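You operate a simulated robot arm through the tools that you are given. There is no shell and no other tool.

You are at the controls of a simulated robot arm. One attempt, no reset.

## Task
Draw the yellow ribbon to 20 cm, the teal one to 15 cm.
Fine: turn each one's dial to FREE first and back to HOLD after; leave the other ribbons and the grey wheel.

Only the result counts: the job must be done as asked and must still hold three seconds after the hand-in. Knocking over, shifting, dropping, spilling or breaking anything else fails it.

## Robot
A 6-joint arm with a two-finger gripper, fixed in place. Base frame: the origin is at the foot of the arm, x ahead of it, y to its left, z up; the work surface is at about z = 806. Lengths are in mm, angles in degrees, forces in N, time in s.
It reaches about 1298 mm from its shoulder. Its first joint turns from -149.0 to 149.0 degrees. Payload 1.57 kg.
The tool frame sits at the grasp point between the pads (the TCP): z along the fingers, y along the line on which they close. The tips reach 21 mm beyond it. Largest opening 70 mm; the body of the gripper starts 50 mm behind the TCP.
Orientation is told as [roll, pitch, yaw] about the base's x, y, z axes, in that order, counted from this pose: with the fingers straight down and closing along the base's y, the tool's x points along the base's -x, its y along +y and its z along -z.

## Interface
- The arm moves only by the tool arm_command. Its argument "commands" is a list that holds one entry, the list of rows, each a list of 7 numbers: the gripper command, from -1 (fully open) to 1 (shut), values between in proportion, then the shift along the base's x, y, z in m, then the turn, a rotation vector about the base's x, y, z in degrees. In form: [[[claw, tx, ty, tz, rx, ry, rz], ...]]. A call has 1 to 20 rows; each row shifts and turns the commanded pose from where the row before left it. A row lasts 0.2 s, in which the tool goes at most 50 mm and 8.6 degrees; a call with a longer step from one row to the next is refused whole, and so is a gripper value outside its range. Where a pose cannot be reached the arm comes as near as it can. A force on the tool above 40 N (or 10 N above the force at the start of the call, whichever is more), or a blocked arm, ends the call early, and 0.2 s more pass. The fingers move at their own pace and stop on an object; they squeeze with about 25 N. The grip force told is the motor's: it shows also when the fingers shut on nothing. Time passes only in rows, and 0.2 s behind the last, so rows that do not move let the fingers close. It gives the time, the measured TCP pose, the force on the tool (base axes), the opening and the grip force at its end, in the units of the frame above (readings bear some noise), with the torque about the TCP (base axes, N m) and any sound that the robot's microphone picked up, and new pictures: "show" is both (left out), scene, wrist or none.
- Cameras (640 x 400 px; columns grow to the right, rows downward): "scene" is fixed at [400.5, -499.1, 1356.5]; the picture's right is [0.82, -0.57, 0.00], its down [-0.13, -0.19, -0.97] and it looks along [0.55, 0.80, -0.23] (base axes); focal length 317 px, centre (320, 200). "wrist" rides on the gripper at [79, 4, -81] in the tool frame; the picture's right is [-0.05, 1.00, 0.00], its down [-0.67, -0.04, -0.75] and it looks along [-0.74, -0.04, 0.67] (tool axes); focal length 256 px, centre (320, 200). There is no depth. A picture from a camera that has moved, and an enlarged one, comes with that camera's place and axes in the base frame and with its lens.
- raise_lower(by): slides the trunk up (or, below 0, down) by that many mm; the arm rides with it, the base frame stays. It gives what a move gives, with no picture.
- enlarge(camera, box): a new picture of the part [left, top, right, bottom] of that camera's present view, enlarged. The clock stands still meanwhile.
- hand_in(): hands the job in; it is judged then, once.

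Places have to be worked out from the pictures, the camera data and where the tool is seen. Open the gripper and draw the arm clear of the work before you hand the job in, unless the task says otherwise.

The tools are called after "Emit:" as a command line: name --argument value ..., lists and objects as JSON in quotes. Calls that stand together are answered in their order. arm_command: Moves the arm, as the interface text tells. Its arguments: {"type":"object","properties":{"commands":{"type":"array","items":{"type":"array","items":{"type":"array","items":{"type":"number"}}}},"show":{"type":"string","enum":["both","scene","wrist","none"]}},"required":["commands"]} The other tools are called the same way: raise_lower (by) slides the trunk up or down; enlarge (camera, box) takes an enlarged picture of a part of a camera's view; hand_in () hands the job in.

At the start:

```text
time_s: 0.0
tool_pos: [680.5, 377.9, 1288.0]
tcp_rot: [0.1, -0.1, 0.0]
ft_force: [0.5, 0.5, -0.6]
moment: [0.01, -0.01, -0.03]
gripper_width: 69.9
grip_force: 0.0
trunk travel left (down, up): [-970.0, 0.0]
```

scene: 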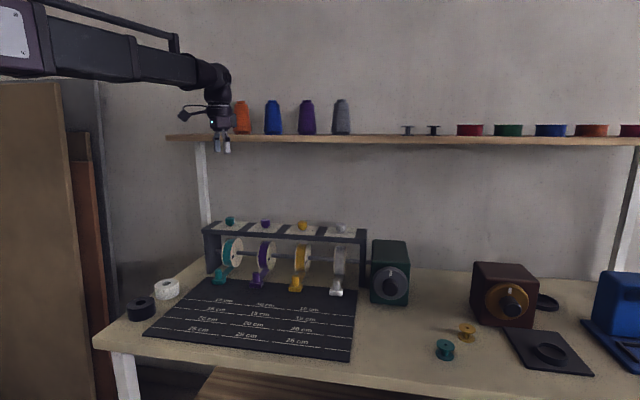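
wrist: 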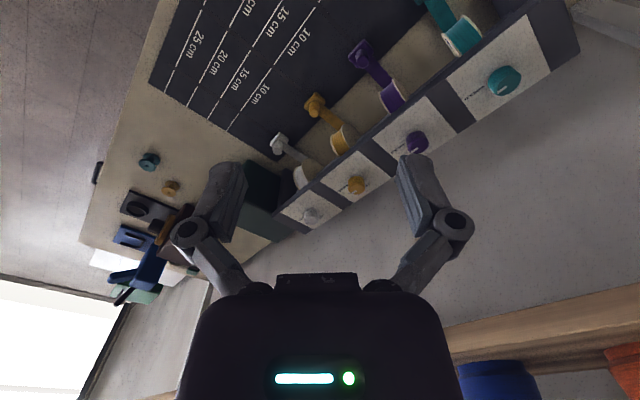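

I start by enlarging the scene and wrist views to see the ribbon stand, dials and mat lines.

Emit:
enlarge --camera "scene" --box '[140, 205, 380, 355]'

Emit:
enlarge --camera "scene" --box '[200, 205, 300, 267]'

Emit:
enlarge --camera "scene" --box '[280, 205, 380, 267]'

Emit:
enlarge --camera "wrist" --box '[150, 0, 590, 275]'

```text
2.67 times, centred on (260, 280) of scene
camera zoom: at [400.5, -499.1, 1356.5], right [0.82, -0.57, 0.0], down [-0.13, -0.19, -0.97], along [0.55, 0.8, -0.23], focal length 846 px, centre (480, -13)
```

zoom: 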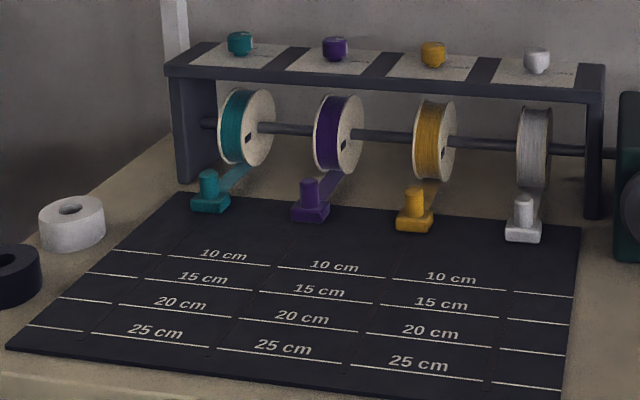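

```text
6.40 times, centred on (250, 236) of scene
camera zoom: at [400.5, -499.1, 1356.5], right [0.82, -0.57, 0.0], down [-0.13, -0.19, -0.97], along [0.55, 0.8, -0.23], focal length 2031 px, centre (768, -30)
```

zoom: 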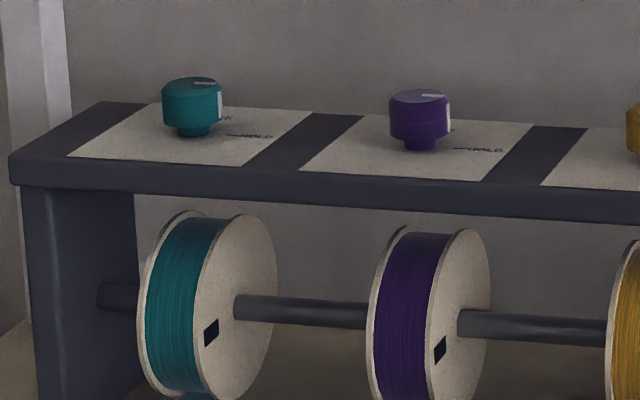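

```text
6.40 times, centred on (330, 236) of scene
camera zoom: at [400.5, -499.1, 1356.5], right [0.82, -0.57, 0.0], down [-0.13, -0.19, -0.97], along [0.55, 0.8, -0.23], focal length 2031 px, centre (256, -30)
```

zoom: 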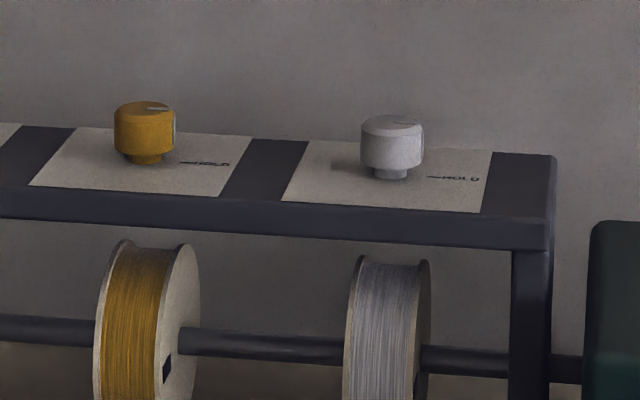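

```text
1.45 times, centred on (370, 138) of wrist
camera zoom: at [602.7, 382.6, 1370.4], right [0.06, 1.0, 0.0], down [0.66, -0.04, 0.75], along [0.75, -0.04, -0.67], focal length 372 px, centre (247, 291)
```

zoom: 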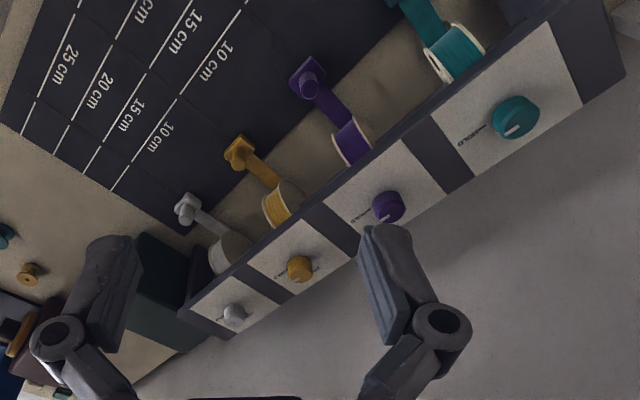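

The dials sit roughly at teal (763,615), purple (866,530), yellow (965,434), z≈1010, so the rack runs along about (0.745,-0.667). I yaw the tool 48° so the wrist camera faces the rack squarely and move in front of the yellow dial for a closer look.

Emit:
arm_command --commands '[[[-1, 0.034, -0.0055, 0, 0, 0, 8], [-1, 0.034, -0.0055, 0, 0, 0, 8], [-1, 0.034, -0.0055, 0, 0, 0, 8], [-1, 0.034, -0.0055, 0, 0, 0, 8], [-1, 0.034, -0.0055, 0, 0, 0, 8], [-1, 0.034, -0.0055, 0, 0, 0, 8]]]' --show "both"

```text
time_s: 1.4
tool_pos: [888.8, 344.3, 1288.3]
tcp_rot: [0.0, -0.1, 48.1]
ft_force: [0.7, -0.4, -1.0]
moment: [-0.01, -0.03, -0.03]
gripper_width: 70.2
grip_force: 0.0
trunk travel left (down, up): [-970.0, 0.0]
camera wrist: at [833.3, 288.4, 1369.8], right [-0.71, 0.71, 0.0], down [0.47, 0.47, 0.75], along [0.53, 0.53, -0.67], focal length 256 px, centre (320, 200)
```

scene: 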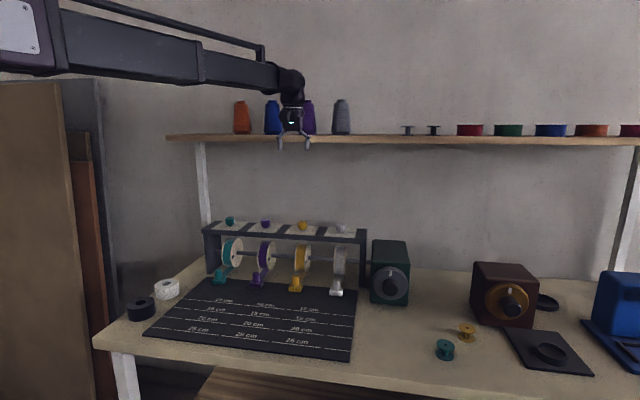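
wrist: 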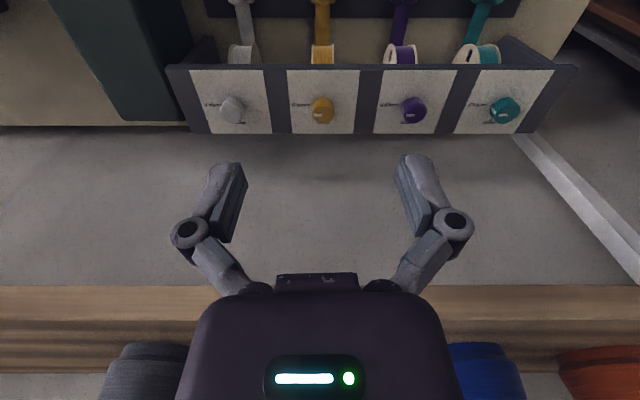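

The rack axis is at exactly -45° in plan, dials ~138 mm apart with yellow near (972,431). I enlarge the arm's wrist and the dials to read their labels and check the clearance under the shelf.

Emit:
enlarge --camera "wrist" --box '[180, 50, 380, 150]'

Emit:
enlarge --camera "wrist" --box '[360, 50, 560, 150]'

Emit:
enlarge --camera "scene" --box '[200, 50, 360, 150]'

```text
3.20 times, centred on (280, 100) of wrist
camera zoom: at [833.3, 288.4, 1369.8], right [-0.71, 0.71, 0.0], down [0.47, 0.47, 0.75], along [0.53, 0.53, -0.67], focal length 819 px, centre (448, 520)
```

zoom: 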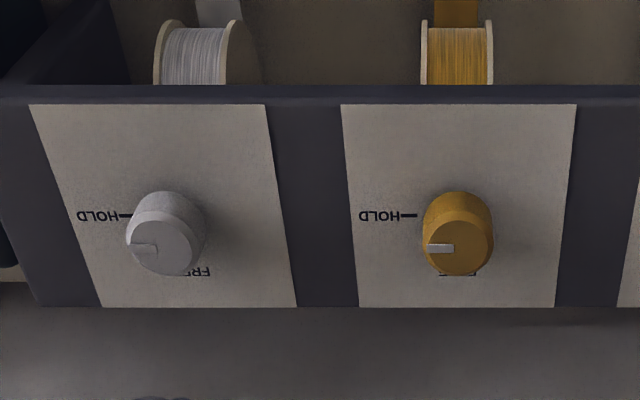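

```text
3.20 times, centred on (460, 100) of wrist
camera zoom: at [833.3, 288.4, 1369.8], right [-0.71, 0.71, 0.0], down [0.47, 0.47, 0.75], along [0.53, 0.53, -0.67], focal length 819 px, centre (-128, 520)
```

zoom: 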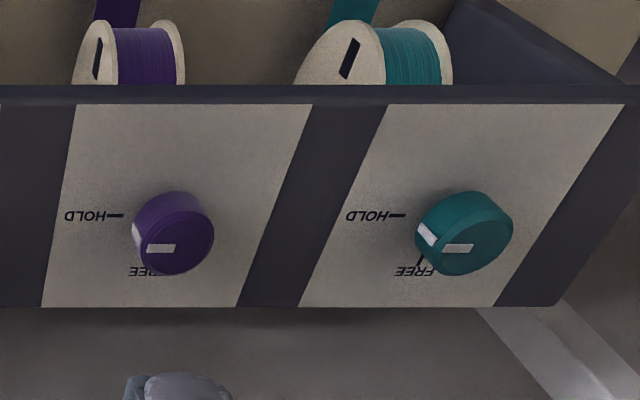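

```text
4.00 times, centred on (280, 100) of scene
camera zoom: at [400.5, -499.1, 1356.5], right [0.82, -0.57, 0.0], down [-0.13, -0.19, -0.97], along [0.55, 0.8, -0.23], focal length 1269 px, centre (480, 600)
```

zoom: 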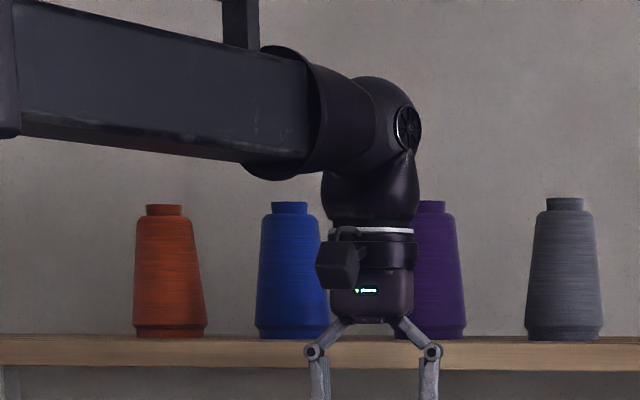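

All four dials point to HOLD (viewer's right); FREE is at the back, i.e. +90° about z from HOLD. The shelf edge (z≈1300) overhangs the dials slightly, so I back off 50 mm and then lower the trunk to bring the whole arm below shelf level.

Emit:
arm_command --commands '[[[-1, -0.02, -0.02, 0, 0, 0, -3.1], [-1, -0.02, -0.02, 0, 0, 0, 0]]]' --show "none"

Emit:
raise_lower --by -180

Emit:
enlarge --camera "wrist" --box '[0, 0, 640, 400]'

Emit:
enlarge --camera "scene" --box '[160, 60, 400, 210]'

```text
time_s: 2.0
tool_pos: [844.2, 302.8, 1290.2]
tcp_rot: [0.1, -0.2, 44.8]
ft_force: [-0.8, -0.3, -0.5]
moment: [0.01, -0.01, 0.01]
gripper_width: 70.0
grip_force: 0.0
trunk travel left (down, up): [-970.0, 0.0]
```

```text
time_s: 4.0
tool_pos: [845.4, 303.1, 1108.3]
tcp_rot: [0.1, -0.1, 44.7]
ft_force: [-0.8, -0.9, 0.0]
moment: [0.03, 0.01, 0.0]
gripper_width: 69.9
grip_force: 0.0
trunk travel left (down, up): [-790.0, 180.0]
```

```text
1.00 times, centred on (320, 200) of wrist (not enlarged: the box is as wide or as high as the picture)
camera zoom: at [785.9, 250.5, 1190.5], right [-0.67, 0.75, 0.0], down [0.5, 0.44, 0.75], along [0.56, 0.5, -0.67], focal length 256 px, centre (320, 200)
```

zoom: 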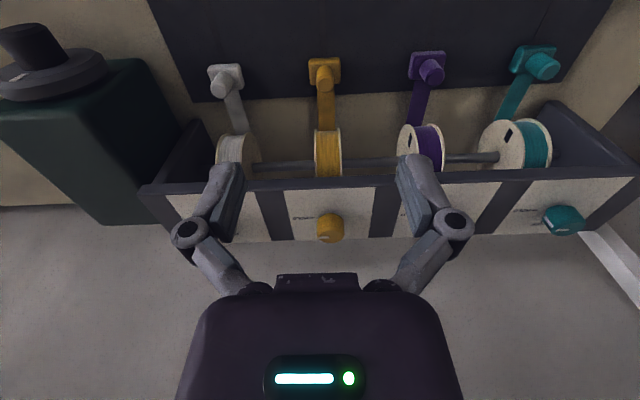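

```text
2.67 times, centred on (280, 135) of scene
camera zoom: at [400.5, -499.1, 1356.5], right [0.82, -0.57, 0.0], down [-0.13, -0.19, -0.97], along [0.55, 0.8, -0.23], focal length 846 px, centre (427, 373)
```

zoom: 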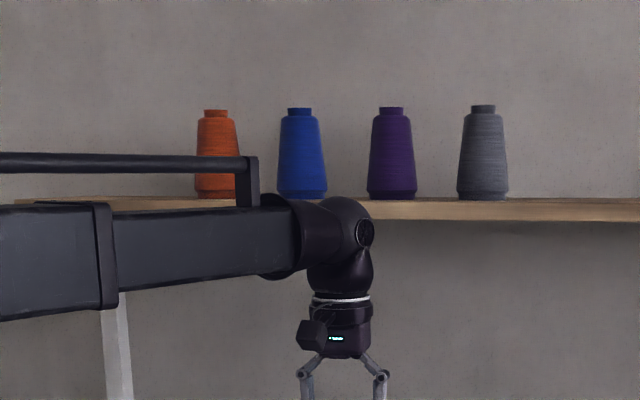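

Yellow dial measures at about (972,431), plate z≈988, dial top ≈1017; the wrist top is ~225 mm above the TCP so it fits under the shelf (≈1300) once I'm low. I lower the trunk so TCP z≈1030, then advance halfway in line with the dial so the open fingers will straddle it.

Emit:
raise_lower --by -78

Emit:
arm_command --commands '[[[-1, 0.025, 0.025, 0, 0, 0, 0.2], [-1, 0.025, 0.025, 0, 0, 0, 0], [-1, 0.025, 0.025, 0, 0, 0, 0], [-1, 0.0, 0.0, 0, 0, 0, 0]]]' --show "both"

```text
time_s: 5.2
tool_pos: [842.6, 303.3, 1030.4]
tcp_rot: [0.0, -0.1, 44.8]
ft_force: [-1.1, 0.1, 0.0]
moment: [0.01, 0.01, 0.03]
gripper_width: 70.0
grip_force: 0.1
trunk travel left (down, up): [-712.0, 258.0]
```

```text
time_s: 6.2
tool_pos: [918.0, 378.2, 1031.1]
tcp_rot: [0.0, -0.1, 45.0]
ft_force: [-0.1, 0.1, 0.1]
moment: [-0.04, -0.02, -0.04]
gripper_width: 70.0
grip_force: 0.1
trunk travel left (down, up): [-712.0, 258.0]
camera wrist: at [860.0, 325.6, 1112.6], right [-0.67, 0.74, 0.0], down [0.49, 0.44, 0.75], along [0.56, 0.5, -0.67], focal length 256 px, centre (320, 200)
```

scene: 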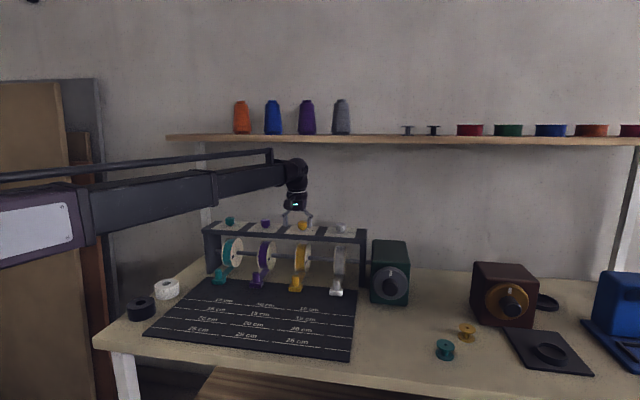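
wrist: 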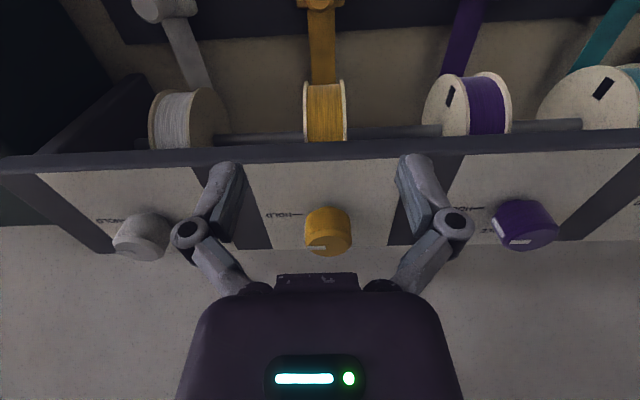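

Refined yellow dial centre ≈ (971.5,432), and the TCP is in line with it. I advance 76 mm along the rack normal so the open fingers straddle the dial, then check.

Emit:
arm_command --commands '[[[-1, 0.018, 0.018, 0, 0, 0, 0], [-1, 0.018, 0.018, 0, 0, 0, 0], [-1, 0.0175, 0.0175, 0, 0, 0, 0], [-1, 0.0, 0.0, 0, 0, 0, 0]]]' --show "both"

Emit:
enlarge --camera "scene" --box '[252, 180, 352, 242]'

Emit:
enlarge --camera "wrist" --box '[170, 100, 490, 300]'

```text
time_s: 7.2
tool_pos: [974.3, 433.4, 1030.8]
tcp_rot: [0.0, -0.1, 45.0]
ft_force: [0.7, 0.3, 0.6]
moment: [0.01, -0.03, 0.04]
gripper_width: 70.2
grip_force: 0.1
trunk travel left (down, up): [-712.0, 258.0]
camera wrist: at [915.1, 379.8, 1112.5], right [-0.67, 0.74, 0.0], down [0.49, 0.44, 0.75], along [0.56, 0.5, -0.67], focal length 256 px, centre (320, 200)
```

scene: 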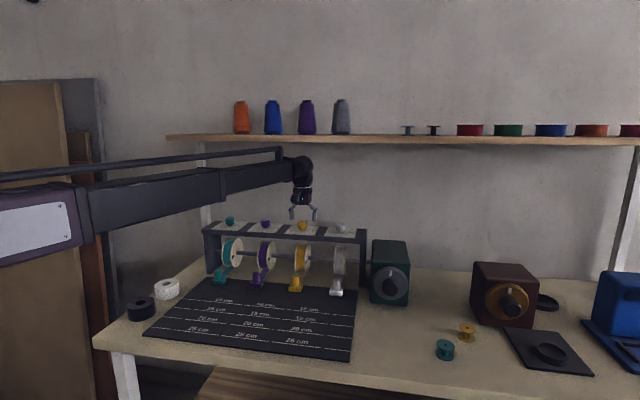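
wrist: 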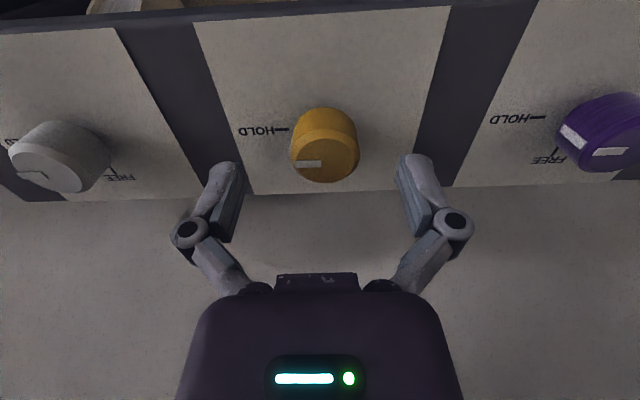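

```text
6.40 times, centred on (302, 211) of scene
camera zoom: at [400.5, -499.1, 1356.5], right [0.82, -0.57, 0.0], down [-0.13, -0.19, -0.97], along [0.55, 0.8, -0.23], focal length 2031 px, centre (435, 130)
```

zoom: 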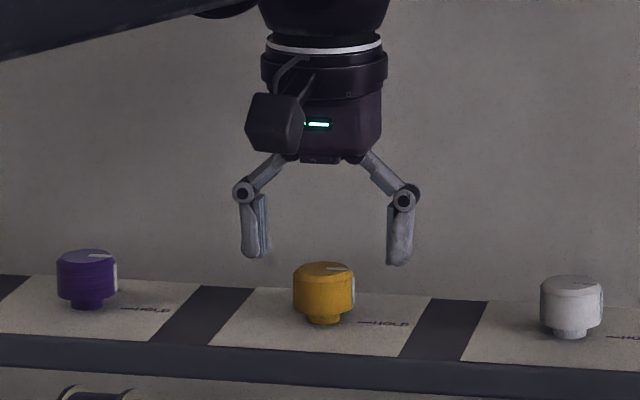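

```text
2.00 times, centred on (330, 200) of wrist
camera zoom: at [915.1, 379.8, 1112.5], right [-0.67, 0.74, 0.0], down [0.49, 0.44, 0.75], along [0.56, 0.5, -0.67], focal length 512 px, centre (300, 200)
```

zoom: 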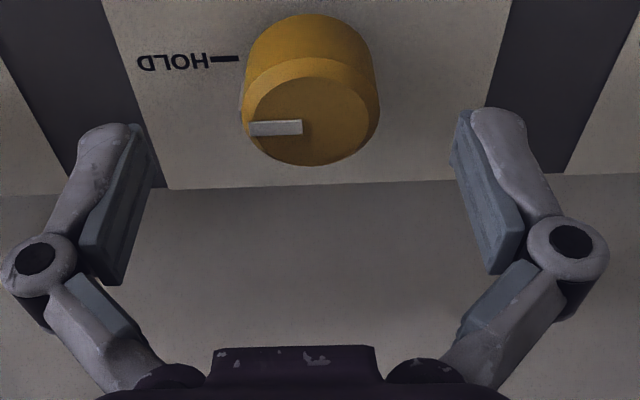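

The fingers straddle the yellow dial well; comparing tips and dial in the scene view puts the dial top at about z 1007–1012 and the plate about 29 mm below. I lower 22 mm with a ~1.5 mm sideways correction, staying open, and check.

Emit:
arm_command --commands '[[[-1, -0.001, 0.001, -0.011, 0, 0, 0], [-1, 0, 0, -0.01, 0, 0, 0], [-1, 0, 0, 0, 0, 0, 0]]]' --show "both"

Emit:
enlarge --camera "scene" --box '[252, 180, 352, 242]'

Emit:
enlarge --camera "wrist" --box '[170, 70, 490, 270]'

```text
time_s: 8.0
tool_pos: [973.2, 433.3, 1030.3]
tcp_rot: [0.1, 0.0, 45.0]
ft_force: [-0.7, -0.2, -0.4]
moment: [0.01, -0.02, -0.02]
gripper_width: 70.1
grip_force: 0.2
out of reach, approached as far as the arm can: row 1, 2
trunk travel left (down, up): [-712.0, 258.0]
camera wrist: at [915.3, 379.8, 1112.4], right [-0.67, 0.74, 0.0], down [0.49, 0.44, 0.75], along [0.56, 0.5, -0.67], focal length 256 px, centre (320, 200)
```

scene: 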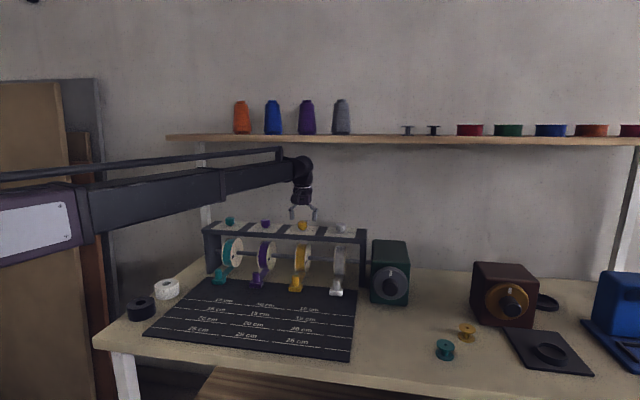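
wrist: 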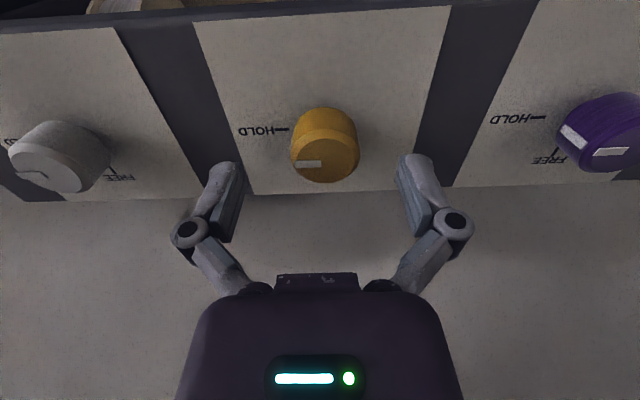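

```text
6.40 times, centred on (302, 211) of scene
camera zoom: at [400.5, -499.1, 1356.5], right [0.82, -0.57, 0.0], down [-0.13, -0.19, -0.97], along [0.55, 0.8, -0.23], focal length 2031 px, centre (435, 130)
```

zoom: 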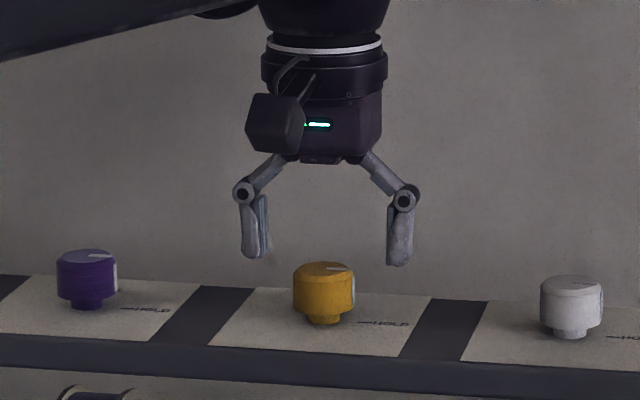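

```text
2.00 times, centred on (330, 170) of wrist
camera zoom: at [915.3, 379.8, 1112.4], right [-0.67, 0.74, 0.0], down [0.49, 0.44, 0.75], along [0.56, 0.5, -0.67], focal length 512 px, centre (300, 260)
```

zoom: 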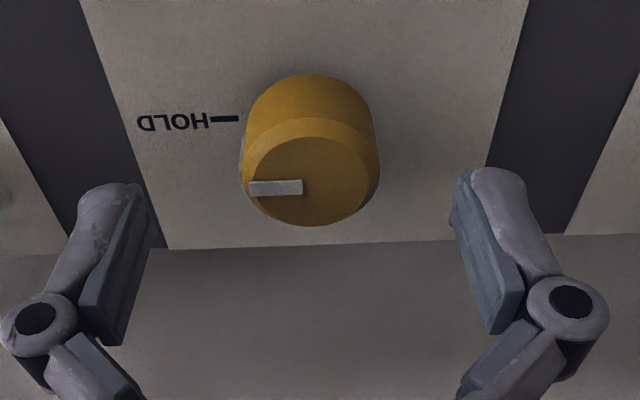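

The arm is near full extension there, so it can't reach lower by itself; the arm posture is fine, so I lower with the trunk instead (arm rides down rigidly) by 20 mm.

Emit:
raise_lower --by -14

Emit:
enlarge --camera "scene" --box '[252, 180, 352, 242]'

Emit:
enlarge --camera "wrist" --box '[170, 70, 490, 270]'

```text
time_s: 8.6
tool_pos: [972.4, 432.3, 1017.3]
tcp_rot: [0.0, -0.1, 45.1]
ft_force: [0.8, 0.0, 0.3]
moment: [-0.01, -0.01, 0.0]
gripper_width: 70.3
grip_force: 0.0
trunk travel left (down, up): [-698.0, 272.0]
```

```text
6.40 times, centred on (302, 211) of scene
camera zoom: at [400.5, -499.1, 1356.5], right [0.82, -0.57, 0.0], down [-0.13, -0.19, -0.97], along [0.55, 0.8, -0.23], focal length 2031 px, centre (435, 130)
```

zoom: 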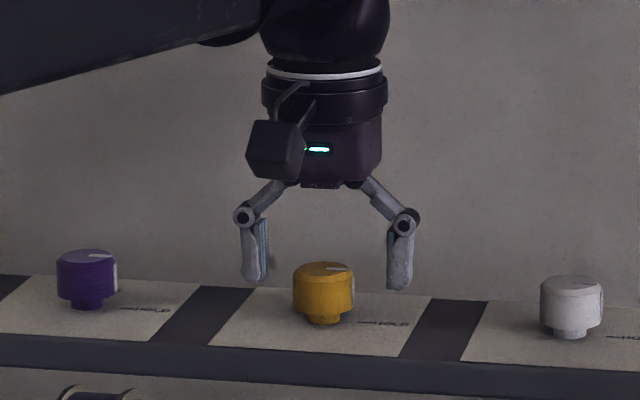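

```text
2.00 times, centred on (330, 170) of wrist
camera zoom: at [915.1, 379.7, 1098.5], right [-0.67, 0.74, 0.0], down [0.49, 0.44, 0.75], along [0.56, 0.5, -0.67], focal length 512 px, centre (300, 260)
```

zoom: 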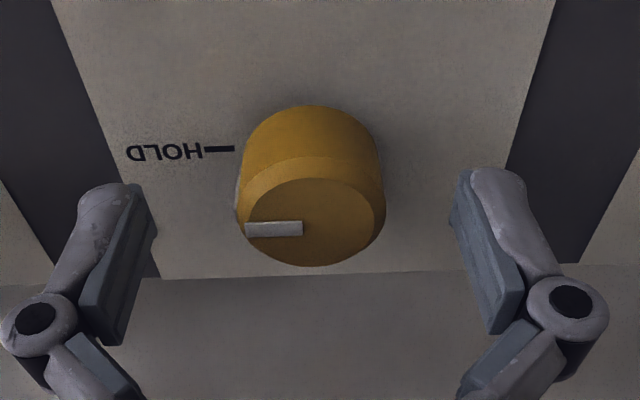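

Tips are now ~6 mm below the dial's top and ~20 mm above the plate; the fingers extend downwards a bit as they close. I lower 7 mm more with the trunk and then close gently on the dial.

Emit:
raise_lower --by -7

Emit:
arm_command --commands '[[[0.0, 0, 0, 0, 0, 0, 0], [0.3, 0, 0, 0, 0, 0, 0], [1, 0, 0, 0, 0, 0, 0], [1, 0, 0, 0, 0, 0, 0]]]' --show "both"

Emit:
enlarge --camera "scene" --box '[252, 180, 352, 242]'

Emit:
enlarge --camera "wrist" --box '[170, 70, 490, 270]'

```text
time_s: 9.1
tool_pos: [973.3, 433.1, 1009.5]
tcp_rot: [0.0, 0.0, 45.0]
ft_force: [-0.3, 1.4, 0.1]
moment: [0.0, 0.0, -0.02]
gripper_width: 69.8
grip_force: 0.0
trunk travel left (down, up): [-691.0, 279.0]
```

```text
time_s: 10.1
tool_pos: [971.9, 434.4, 1009.8]
tcp_rot: [0.0, -0.2, 45.0]
ft_force: [-9.0, 9.8, 1.2]
moment: [0.48, 0.31, 0.03]
gripper_width: 33.8
grip_force: 31.8
trunk travel left (down, up): [-691.0, 279.0]
camera wrist: at [913.6, 381.5, 1092.0], right [-0.67, 0.74, 0.0], down [0.49, 0.44, 0.75], along [0.55, 0.5, -0.67], focal length 256 px, centre (320, 200)
```

scene: 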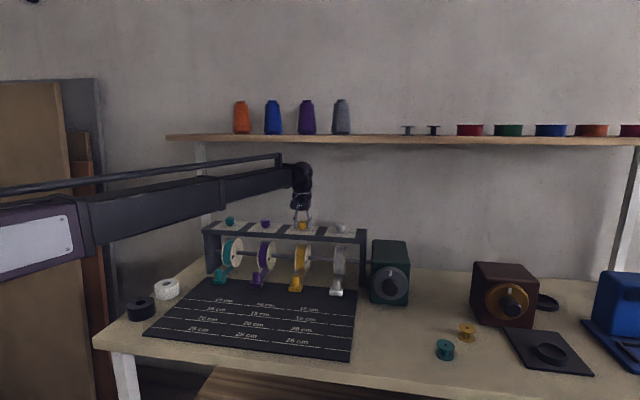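
wrist: 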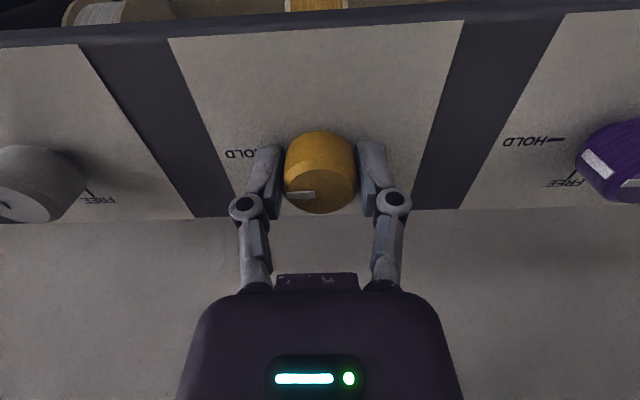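

```text
6.40 times, centred on (302, 211) of scene
camera zoom: at [400.5, -499.1, 1356.5], right [0.82, -0.57, 0.0], down [-0.13, -0.19, -0.97], along [0.55, 0.8, -0.23], focal length 2031 px, centre (435, 130)
```

zoom: 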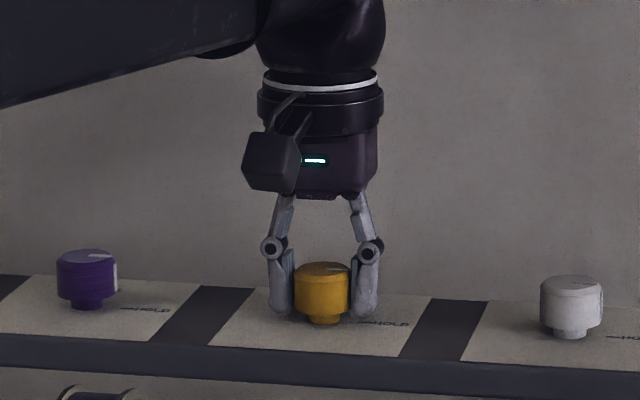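

```text
2.00 times, centred on (330, 170) of wrist
camera zoom: at [913.6, 381.5, 1092.0], right [-0.67, 0.74, 0.0], down [0.49, 0.44, 0.75], along [0.55, 0.5, -0.67], focal length 512 px, centre (300, 260)
```

zoom: 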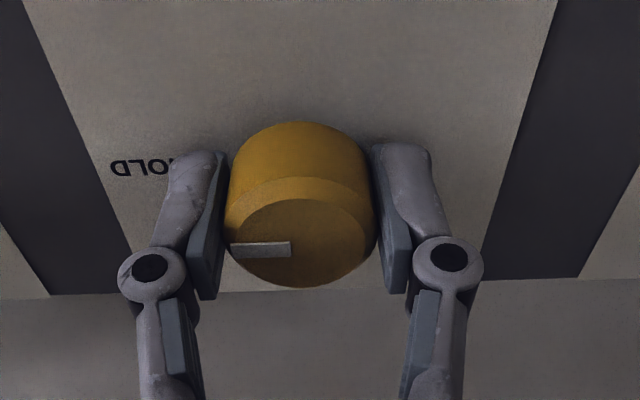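

The dial is gripped at 33.8 mm width with a ~13 N sideways load, so its centre is ~2 mm toward -e1; I shift the command to relieve that and turn +z (counter-clockwise from above) about halfway.

Emit:
arm_command --commands '[[[1, -0.0014, 0.0014, 0, 0, 0, 0], [1, 0, 0, 0, 0, 0, 8], [1, 0, 0, 0, 0, 0, 8], [1, 0, 0, 0, 0, 0, 8], [1, 0, 0, 0, 0, 0, 8], [1, 0, 0, 0, 0, 0, 8], [1, 0, 0, 0, 0, 0, 5]]]' --show "both"

Emit:
enlarge --camera "wrist" --box '[170, 70, 490, 270]'

```text
time_s: 11.7
tool_pos: [971.4, 434.1, 1010.8]
tcp_rot: [0.0, -0.2, 90.2]
ft_force: [5.8, 7.7, 13.1]
moment: [0.17, -0.39, -0.03]
gripper_width: 33.8
grip_force: 32.0
trunk travel left (down, up): [-691.0, 279.0]
camera wrist: at [969.0, 355.1, 1092.0], right [-1.0, 0.05, 0.0], down [0.03, 0.66, 0.75], along [0.04, 0.75, -0.66], focal length 256 px, centre (320, 200)
```

scene: 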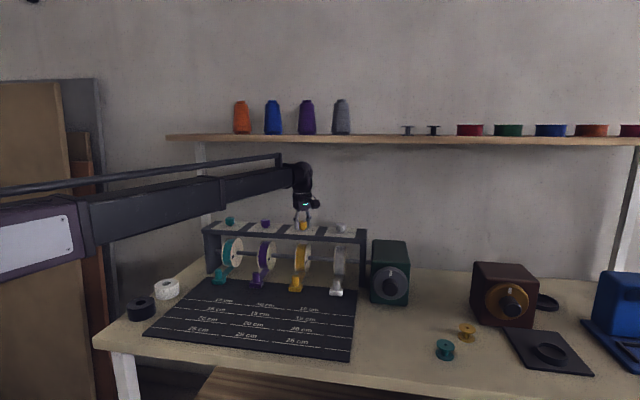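
wrist: 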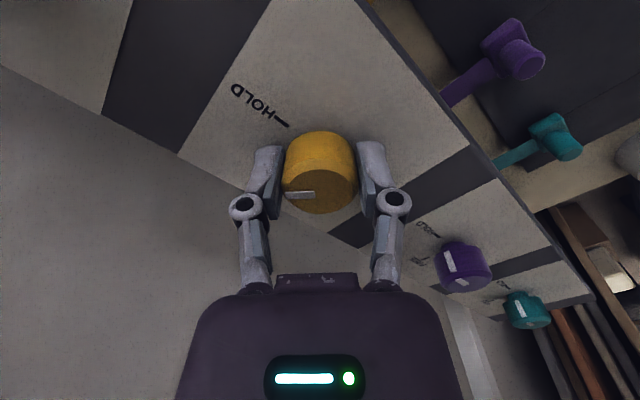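

```text
2.00 times, centred on (330, 170) of wrist
camera zoom: at [969.0, 355.1, 1092.0], right [-1.0, 0.05, 0.0], down [0.03, 0.66, 0.75], along [0.04, 0.75, -0.66], focal length 512 px, centre (300, 260)
```

zoom: 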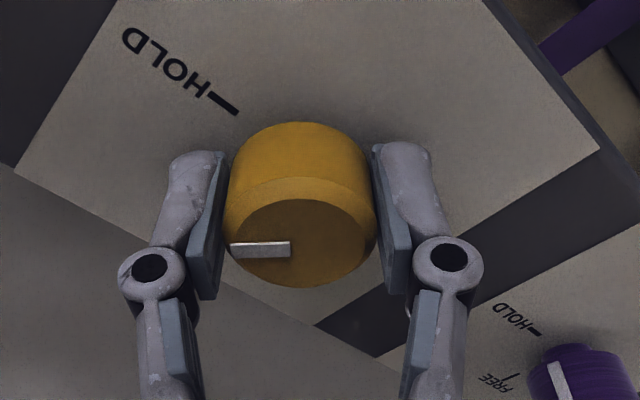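

The dial follows the gripper (pointer now 45° from HOLD). There is a 13 N upward reaction, so I ease the command up 1.5 mm while turning the remaining 45°.

Emit:
arm_command --commands '[[[1, 0, 0, 0.0015, 0, 0, 5], [1, 0, 0, 0, 0, 0, 8], [1, 0, 0, 0, 0, 0, 8], [1, 0, 0, 0, 0, 0, 8], [1, 0, 0, 0, 0, 0, 8], [1, 0, 0, 0, 0, 0, 8], [1, 0, 0, 0, 0, 0, 0]]]' --show "both"

Emit:
enlarge --camera "wrist" --box '[170, 70, 490, 270]'

Emit:
enlarge --camera "scene" --box '[252, 180, 352, 242]'

```text
time_s: 13.3
tool_pos: [971.9, 434.0, 1010.2]
tcp_rot: [-0.2, -0.1, 135.1]
ft_force: [20.1, 12.6, 23.5]
moment: [0.6, -0.22, -0.08]
gripper_width: 34.3
grip_force: 32.3
trunk travel left (down, up): [-691.0, 279.0]
camera wrist: at [1026.8, 375.5, 1092.0], right [-0.74, -0.67, 0.0], down [-0.45, 0.49, 0.75], along [-0.5, 0.56, -0.67], focal length 256 px, centre (320, 200)
```

scene: 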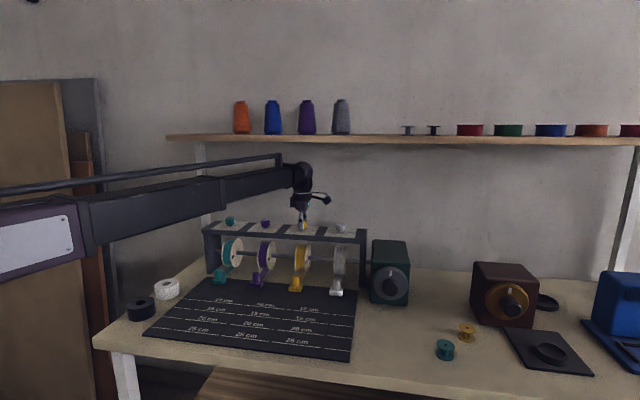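
wrist: 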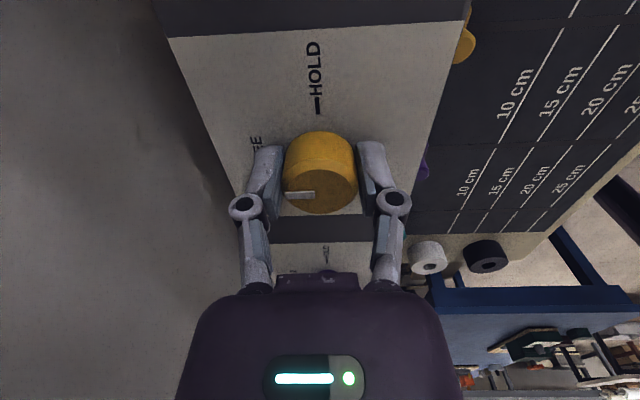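

```text
2.00 times, centred on (330, 170) of wrist
camera zoom: at [1026.8, 375.5, 1092.0], right [-0.74, -0.67, 0.0], down [-0.45, 0.49, 0.75], along [-0.5, 0.56, -0.67], focal length 512 px, centre (300, 260)
```

zoom: 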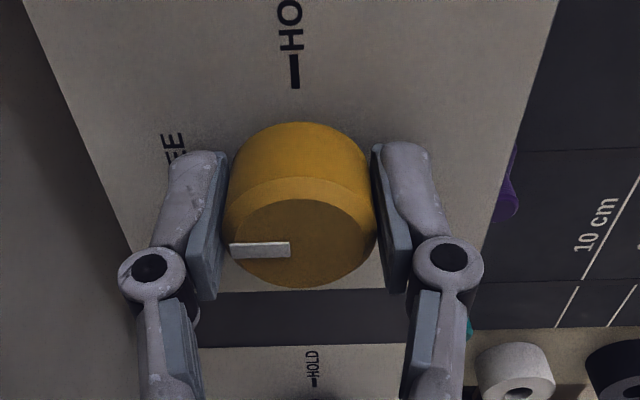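

```text
6.40 times, centred on (302, 211) of scene
camera zoom: at [400.5, -499.1, 1356.5], right [0.82, -0.57, 0.0], down [-0.13, -0.19, -0.97], along [0.55, 0.8, -0.23], focal length 2031 px, centre (435, 130)
```

zoom: 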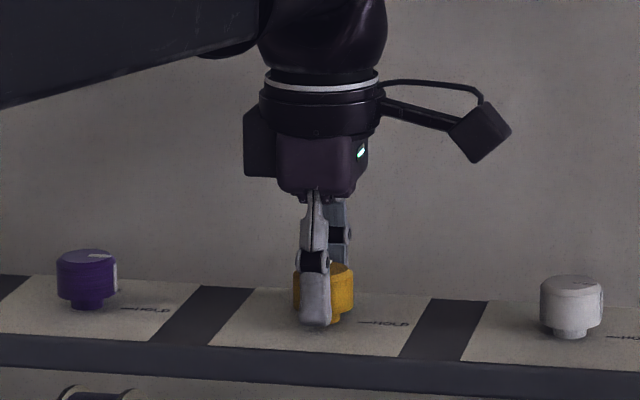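

The pointer now points to FREE (+q, the back). Tips evidently touch the plate (≈989), giving the upward reaction; I ease the command up and back slightly to unload before opening.

Emit:
arm_command --commands '[[[1, 0.0012, 0.0008, 0.002, 0, 0, 0], [1, 0, 0, 0.001, 0, 0, 0]]]' --show "none"

```text
time_s: 13.9
tool_pos: [973.4, 433.9, 1009.8]
tcp_rot: [0.1, -0.1, 134.9]
ft_force: [12.8, 6.0, 15.2]
moment: [0.0, -0.66, -0.02]
gripper_width: 33.9
grip_force: 31.9
out of reach, approached as far as the arm can: row 1
trunk travel left (down, up): [-691.0, 279.0]
```

Loads have dropped. I open the fingers now and check the dial's pointer stays at FREE.

Emit:
arm_command --commands '[[[-0.5, 0, 0, 0, 0, 0, 0], [-1, 0, 0, 0, 0, 0, 0], [-1, 0, 0, 0, 0, 0, 0]]]' --show "both"

Emit:
enlarge --camera "wrist" --box '[170, 70, 490, 270]'

Emit:
enlarge --camera "scene" --box '[220, 200, 380, 300]'

```text
time_s: 14.7
tool_pos: [973.5, 434.8, 1010.0]
tcp_rot: [0.0, -0.1, 135.0]
ft_force: [0.4, 0.0, -0.1]
moment: [0.01, 0.01, -0.01]
gripper_width: 69.8
grip_force: 0.1
trunk travel left (down, up): [-691.0, 279.0]
camera wrist: at [1027.3, 376.2, 1091.3], right [-0.74, -0.67, 0.0], down [-0.44, 0.5, 0.75], along [-0.5, 0.56, -0.67], focal length 256 px, centre (320, 200)
```

scene: 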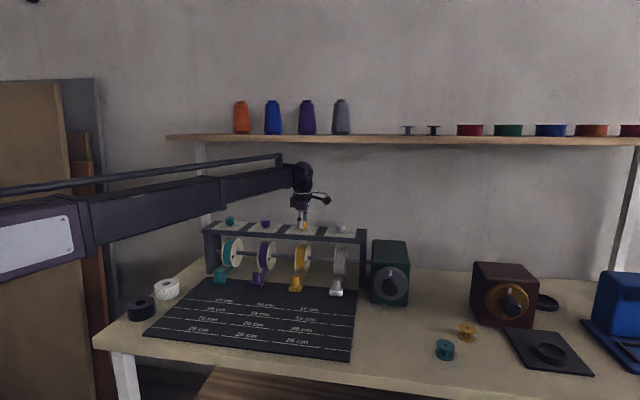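
wrist: 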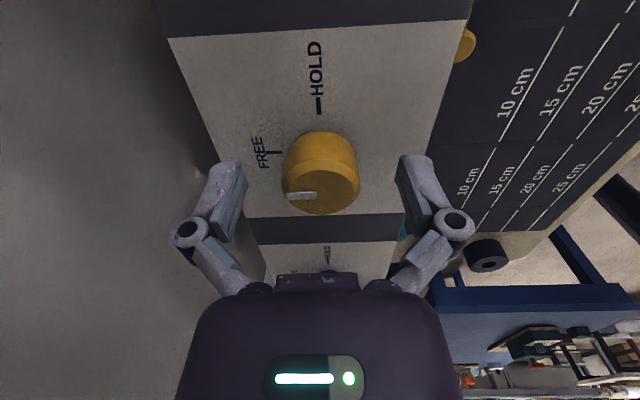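

```text
2.00 times, centred on (330, 170) of wrist
camera zoom: at [1027.3, 376.2, 1091.3], right [-0.74, -0.67, 0.0], down [-0.44, 0.5, 0.75], along [-0.5, 0.56, -0.67], focal length 512 px, centre (300, 260)
```

zoom: 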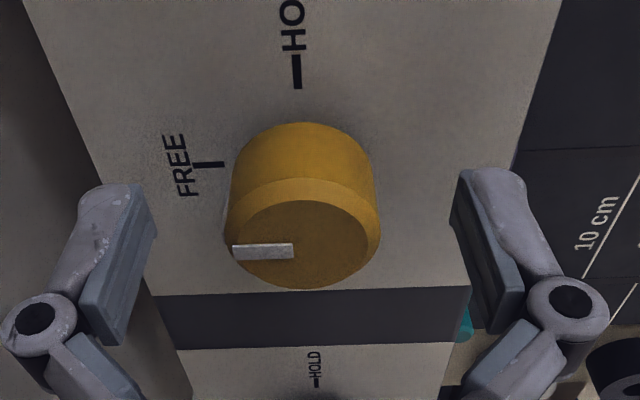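

```text
4.00 times, centred on (300, 250) of scene
camera zoom: at [400.5, -499.1, 1356.5], right [0.82, -0.57, 0.0], down [-0.13, -0.19, -0.97], along [0.55, 0.8, -0.23], focal length 1269 px, centre (400, 0)
```

zoom: 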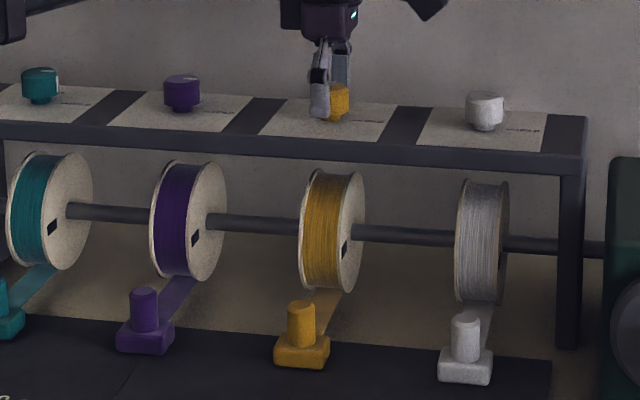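

The pointer lines up with the FREE tick. I rotate the open gripper back to yaw 45 around the dial, then back straight out from the rack.

Emit:
arm_command --commands '[[[-1, 0, 0, 0.001, 0, 0, -8.2], [-1, 0, 0, 0, 0, 0, -8.2], [-1, 0, 0, 0, 0, 0, -8.2], [-1, 0, 0, 0, 0, 0, -8.2], [-1, 0, 0, 0, 0, 0, -8.2], [-1, 0, 0, 0, 0, 0, -8.2], [-1, 0, 0, 0, 0, 0, -8.2], [-1, 0, 0, 0, 0, 0, -8.2], [-1, 0, 0, 0, 0, 0, -8.2], [-1, 0, 0, 0, 0, 0, -8.2], [-1, 0, 0, 0, 0, 0, -8.0], [-1, -0.01, -0.01, 0, 0, 0, 0], [-1, -0.02, -0.02, 0, 0, 0, 0], [-1, -0.025, -0.025, 0, 0, 0, 0], [-1, -0.025, -0.025, 0, 0, 0, 0], [-1, -0.025, -0.025, 0, 0, 0, 0]]]' --show "both"

```text
time_s: 18.1
tool_pos: [868.8, 329.1, 1010.4]
tcp_rot: [0.0, -0.2, 44.9]
ft_force: [0.1, -0.3, -0.1]
moment: [0.0, -0.06, -0.02]
gripper_width: 70.0
grip_force: 0.1
trunk travel left (down, up): [-691.0, 279.0]
camera wrist: at [810.3, 275.5, 1091.7], right [-0.67, 0.74, 0.0], down [0.49, 0.44, 0.75], along [0.56, 0.5, -0.66], focal length 256 px, centre (320, 200)
```

scene: 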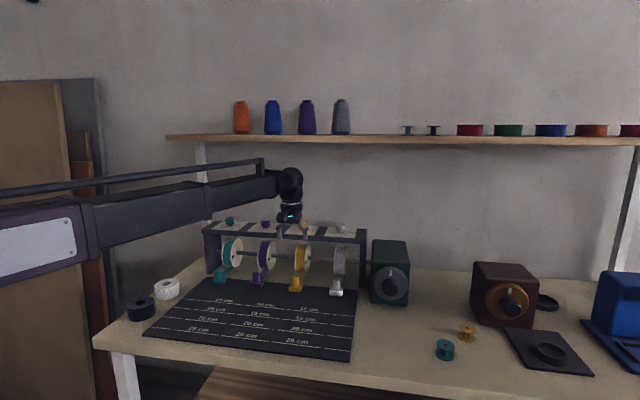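
wrist: 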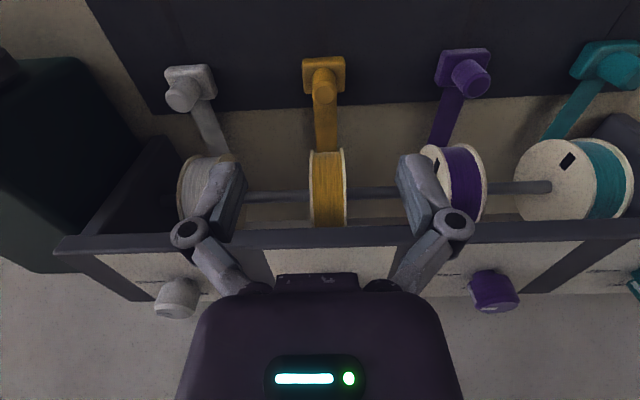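

Yellow's pointer is at FREE and I'm clear of the rack. The yellow tab is near p≈380, q≈881 (x≈892, y≈354) on the mat; I lower the trunk 100 mm for a closer look at the tab and lines.

Emit:
raise_lower --by -100

Emit:
enlarge --camera "wrist" --box '[0, 0, 640, 400]'

Emit:
enlarge --camera "wrist" --box '[220, 20, 420, 145]'

Emit:
enlarge --camera "scene" --box '[250, 260, 350, 322]'

Emit:
enlarge --camera "scene" --box '[170, 260, 270, 322]'

```text
time_s: 19.5
tool_pos: [869.2, 328.8, 909.5]
tcp_rot: [-0.1, -0.1, 45.0]
ft_force: [0.4, -0.2, -0.6]
moment: [0.01, 0.01, 0.0]
gripper_width: 69.9
grip_force: 0.0
trunk travel left (down, up): [-591.0, 379.0]
```

```text
1.00 times, centred on (320, 200) of wrist (not enlarged: the box is as wide or as high as the picture)
camera zoom: at [811.1, 276.1, 991.5], right [-0.67, 0.74, 0.0], down [0.49, 0.44, 0.75], along [0.56, 0.5, -0.67], focal length 256 px, centre (320, 200)
```

zoom: 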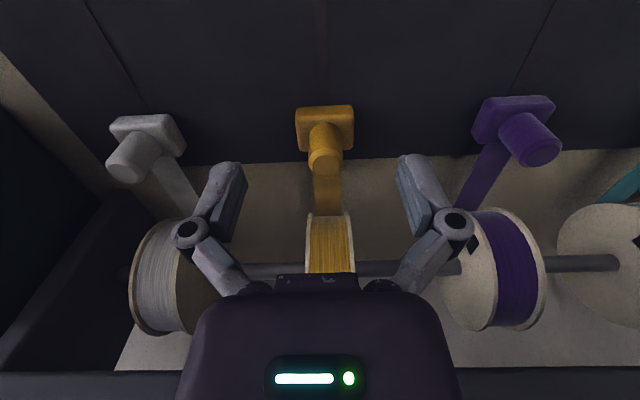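

```text
3.20 times, centred on (320, 82) of wrist
camera zoom: at [811.1, 276.1, 991.5], right [-0.67, 0.74, 0.0], down [0.49, 0.44, 0.75], along [0.56, 0.5, -0.67], focal length 819 px, centre (320, 576)
```

zoom: 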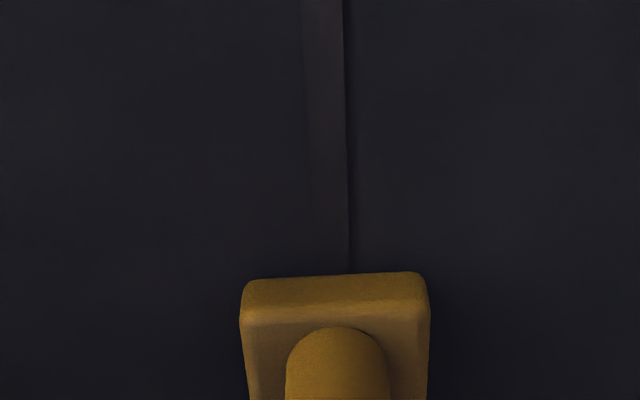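

```text
6.40 times, centred on (300, 291) of scene
camera zoom: at [400.5, -499.1, 1356.5], right [0.82, -0.57, 0.0], down [-0.13, -0.19, -0.97], along [0.55, 0.8, -0.23], focal length 2031 px, centre (448, -382)
```

zoom: 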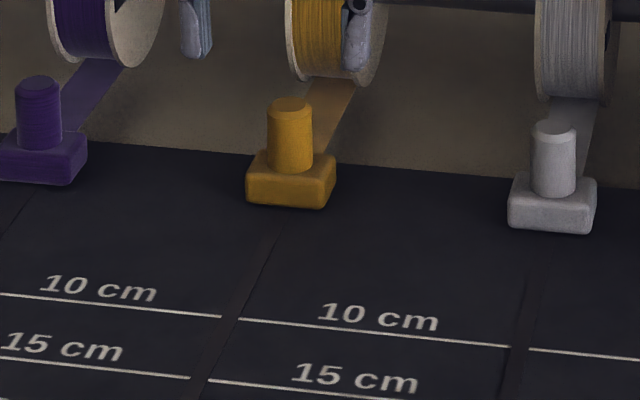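

```text
6.40 times, centred on (220, 291) of scene
camera zoom: at [400.5, -499.1, 1356.5], right [0.82, -0.57, 0.0], down [-0.13, -0.19, -0.97], along [0.55, 0.8, -0.23], focal length 2031 px, centre (960, -382)
```

zoom: 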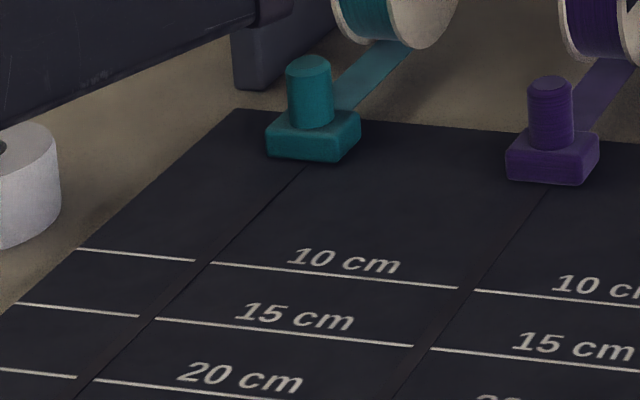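

Tab geometry: block ~42×33×16 mm with a ~24 mm post (top z≈860) at p≈380, q≈883, its front edge at ≈0 cm on the scale. To keep the wrist clear of the rack I tilt the tool 20° (tips toward the rack) and hover above the post.

Emit:
arm_command --commands '[[[-1, 0, 0, 0, 4.71, -4.71, 0], [-1, 0, 0, 0, 4.71, -4.71, 0], [-1, 0, 0, 0, 4.71, -4.71, 0], [-1, 0.0125, 0.0136, -0.005, 0, 0, 0], [-1, 0.0125, 0.0136, -0.005, 0, 0, 0], [-1, 0, 0, 0, 0, 0, 0]]]' --show "both"

Emit:
enlarge --camera "scene" --box '[240, 220, 360, 295]'

```text
time_s: 20.9
tool_pos: [893.2, 357.5, 921.0]
tcp_rot: [0.0, -20.1, 44.9]
ft_force: [0.0, -0.2, 1.1]
moment: [-0.03, -0.02, -0.04]
gripper_width: 70.0
grip_force: 0.0
out of reach, approached as far as the arm can: row 2, 3, 4, 5
trunk travel left (down, up): [-591.0, 379.0]
camera wrist: at [819.2, 287.7, 970.8], right [-0.67, 0.74, 0.02], down [0.29, 0.24, 0.93], along [0.68, 0.63, -0.37], focal length 256 px, centre (320, 200)
```

scene: 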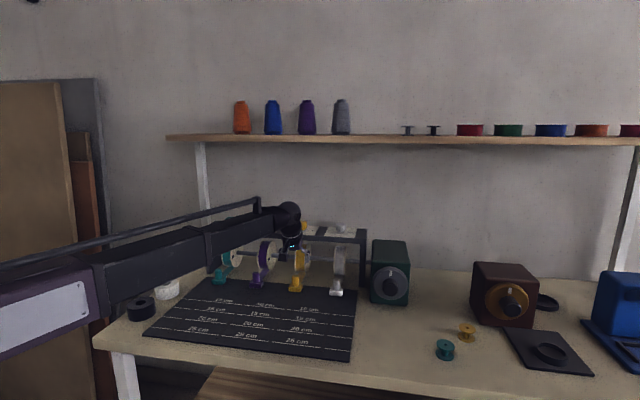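
wrist: 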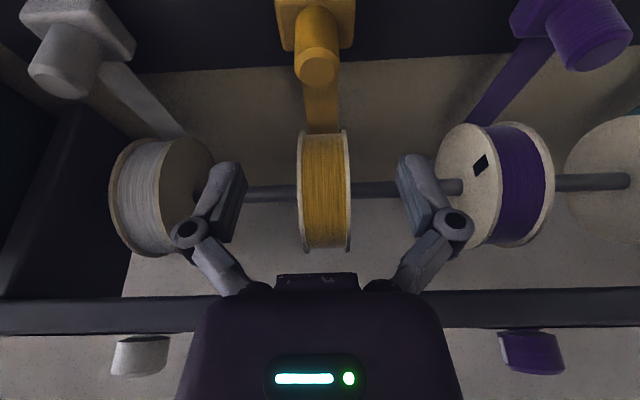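

```text
5.33 times, centred on (300, 258) of scene
camera zoom: at [400.5, -499.1, 1356.5], right [0.82, -0.57, 0.0], down [-0.13, -0.19, -0.97], along [0.55, 0.8, -0.23], focal length 1692 px, centre (427, -107)
```

zoom: 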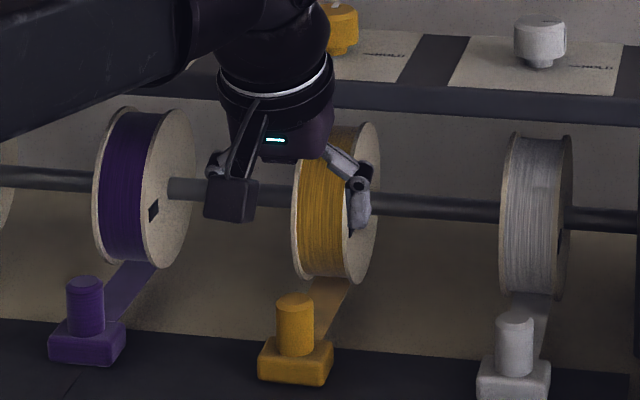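

The rows refused were downward moves: the arm's pitch can't go below level, so height must come from the trunk. The TCP sits at q≈884, p≈379 over the post with the fingers straddling; I lower the trunk 45 mm and check alignment.

Emit:
raise_lower --by -45

Emit:
enlarge --camera "wrist" --box '[0, 0, 640, 400]'

Emit:
enlarge --camera "scene" --box '[240, 220, 360, 295]'

```text
time_s: 21.7
tool_pos: [893.0, 355.8, 876.1]
tcp_rot: [0.0, -20.2, 45.0]
ft_force: [-0.7, 0.6, 0.6]
moment: [-0.01, 0.03, -0.02]
gripper_width: 70.0
grip_force: 0.1
trunk travel left (down, up): [-546.0, 424.0]
```

```text
1.00 times, centred on (320, 200) of wrist (not enlarged: the box is as wide or as high as the picture)
camera zoom: at [819.2, 287.6, 925.8], right [-0.67, 0.74, 0.02], down [0.29, 0.24, 0.93], along [0.68, 0.63, -0.37], focal length 256 px, centre (320, 200)
```

zoom: 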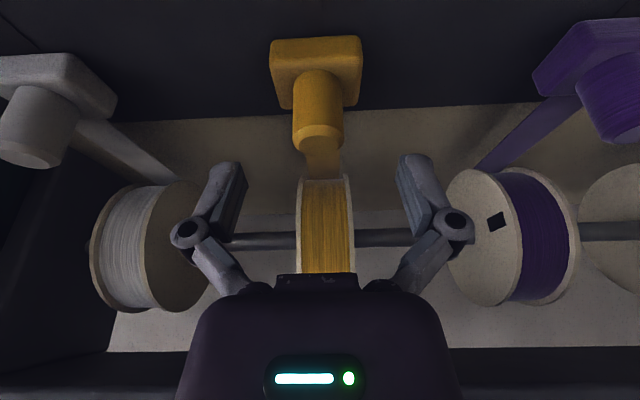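

```text
5.33 times, centred on (300, 258) of scene
camera zoom: at [400.5, -499.1, 1356.5], right [0.82, -0.57, 0.0], down [-0.13, -0.19, -0.97], along [0.55, 0.8, -0.23], focal length 1692 px, centre (427, -107)
```

zoom: 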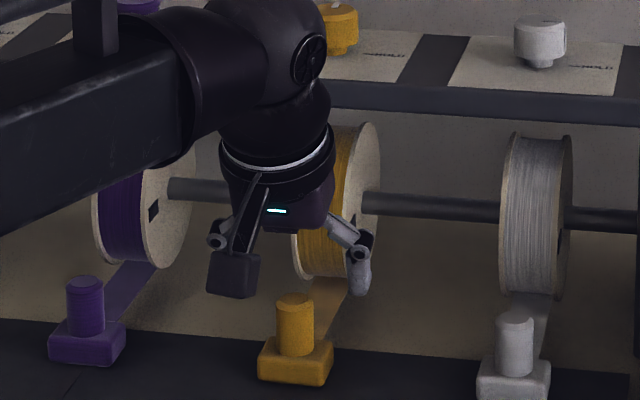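

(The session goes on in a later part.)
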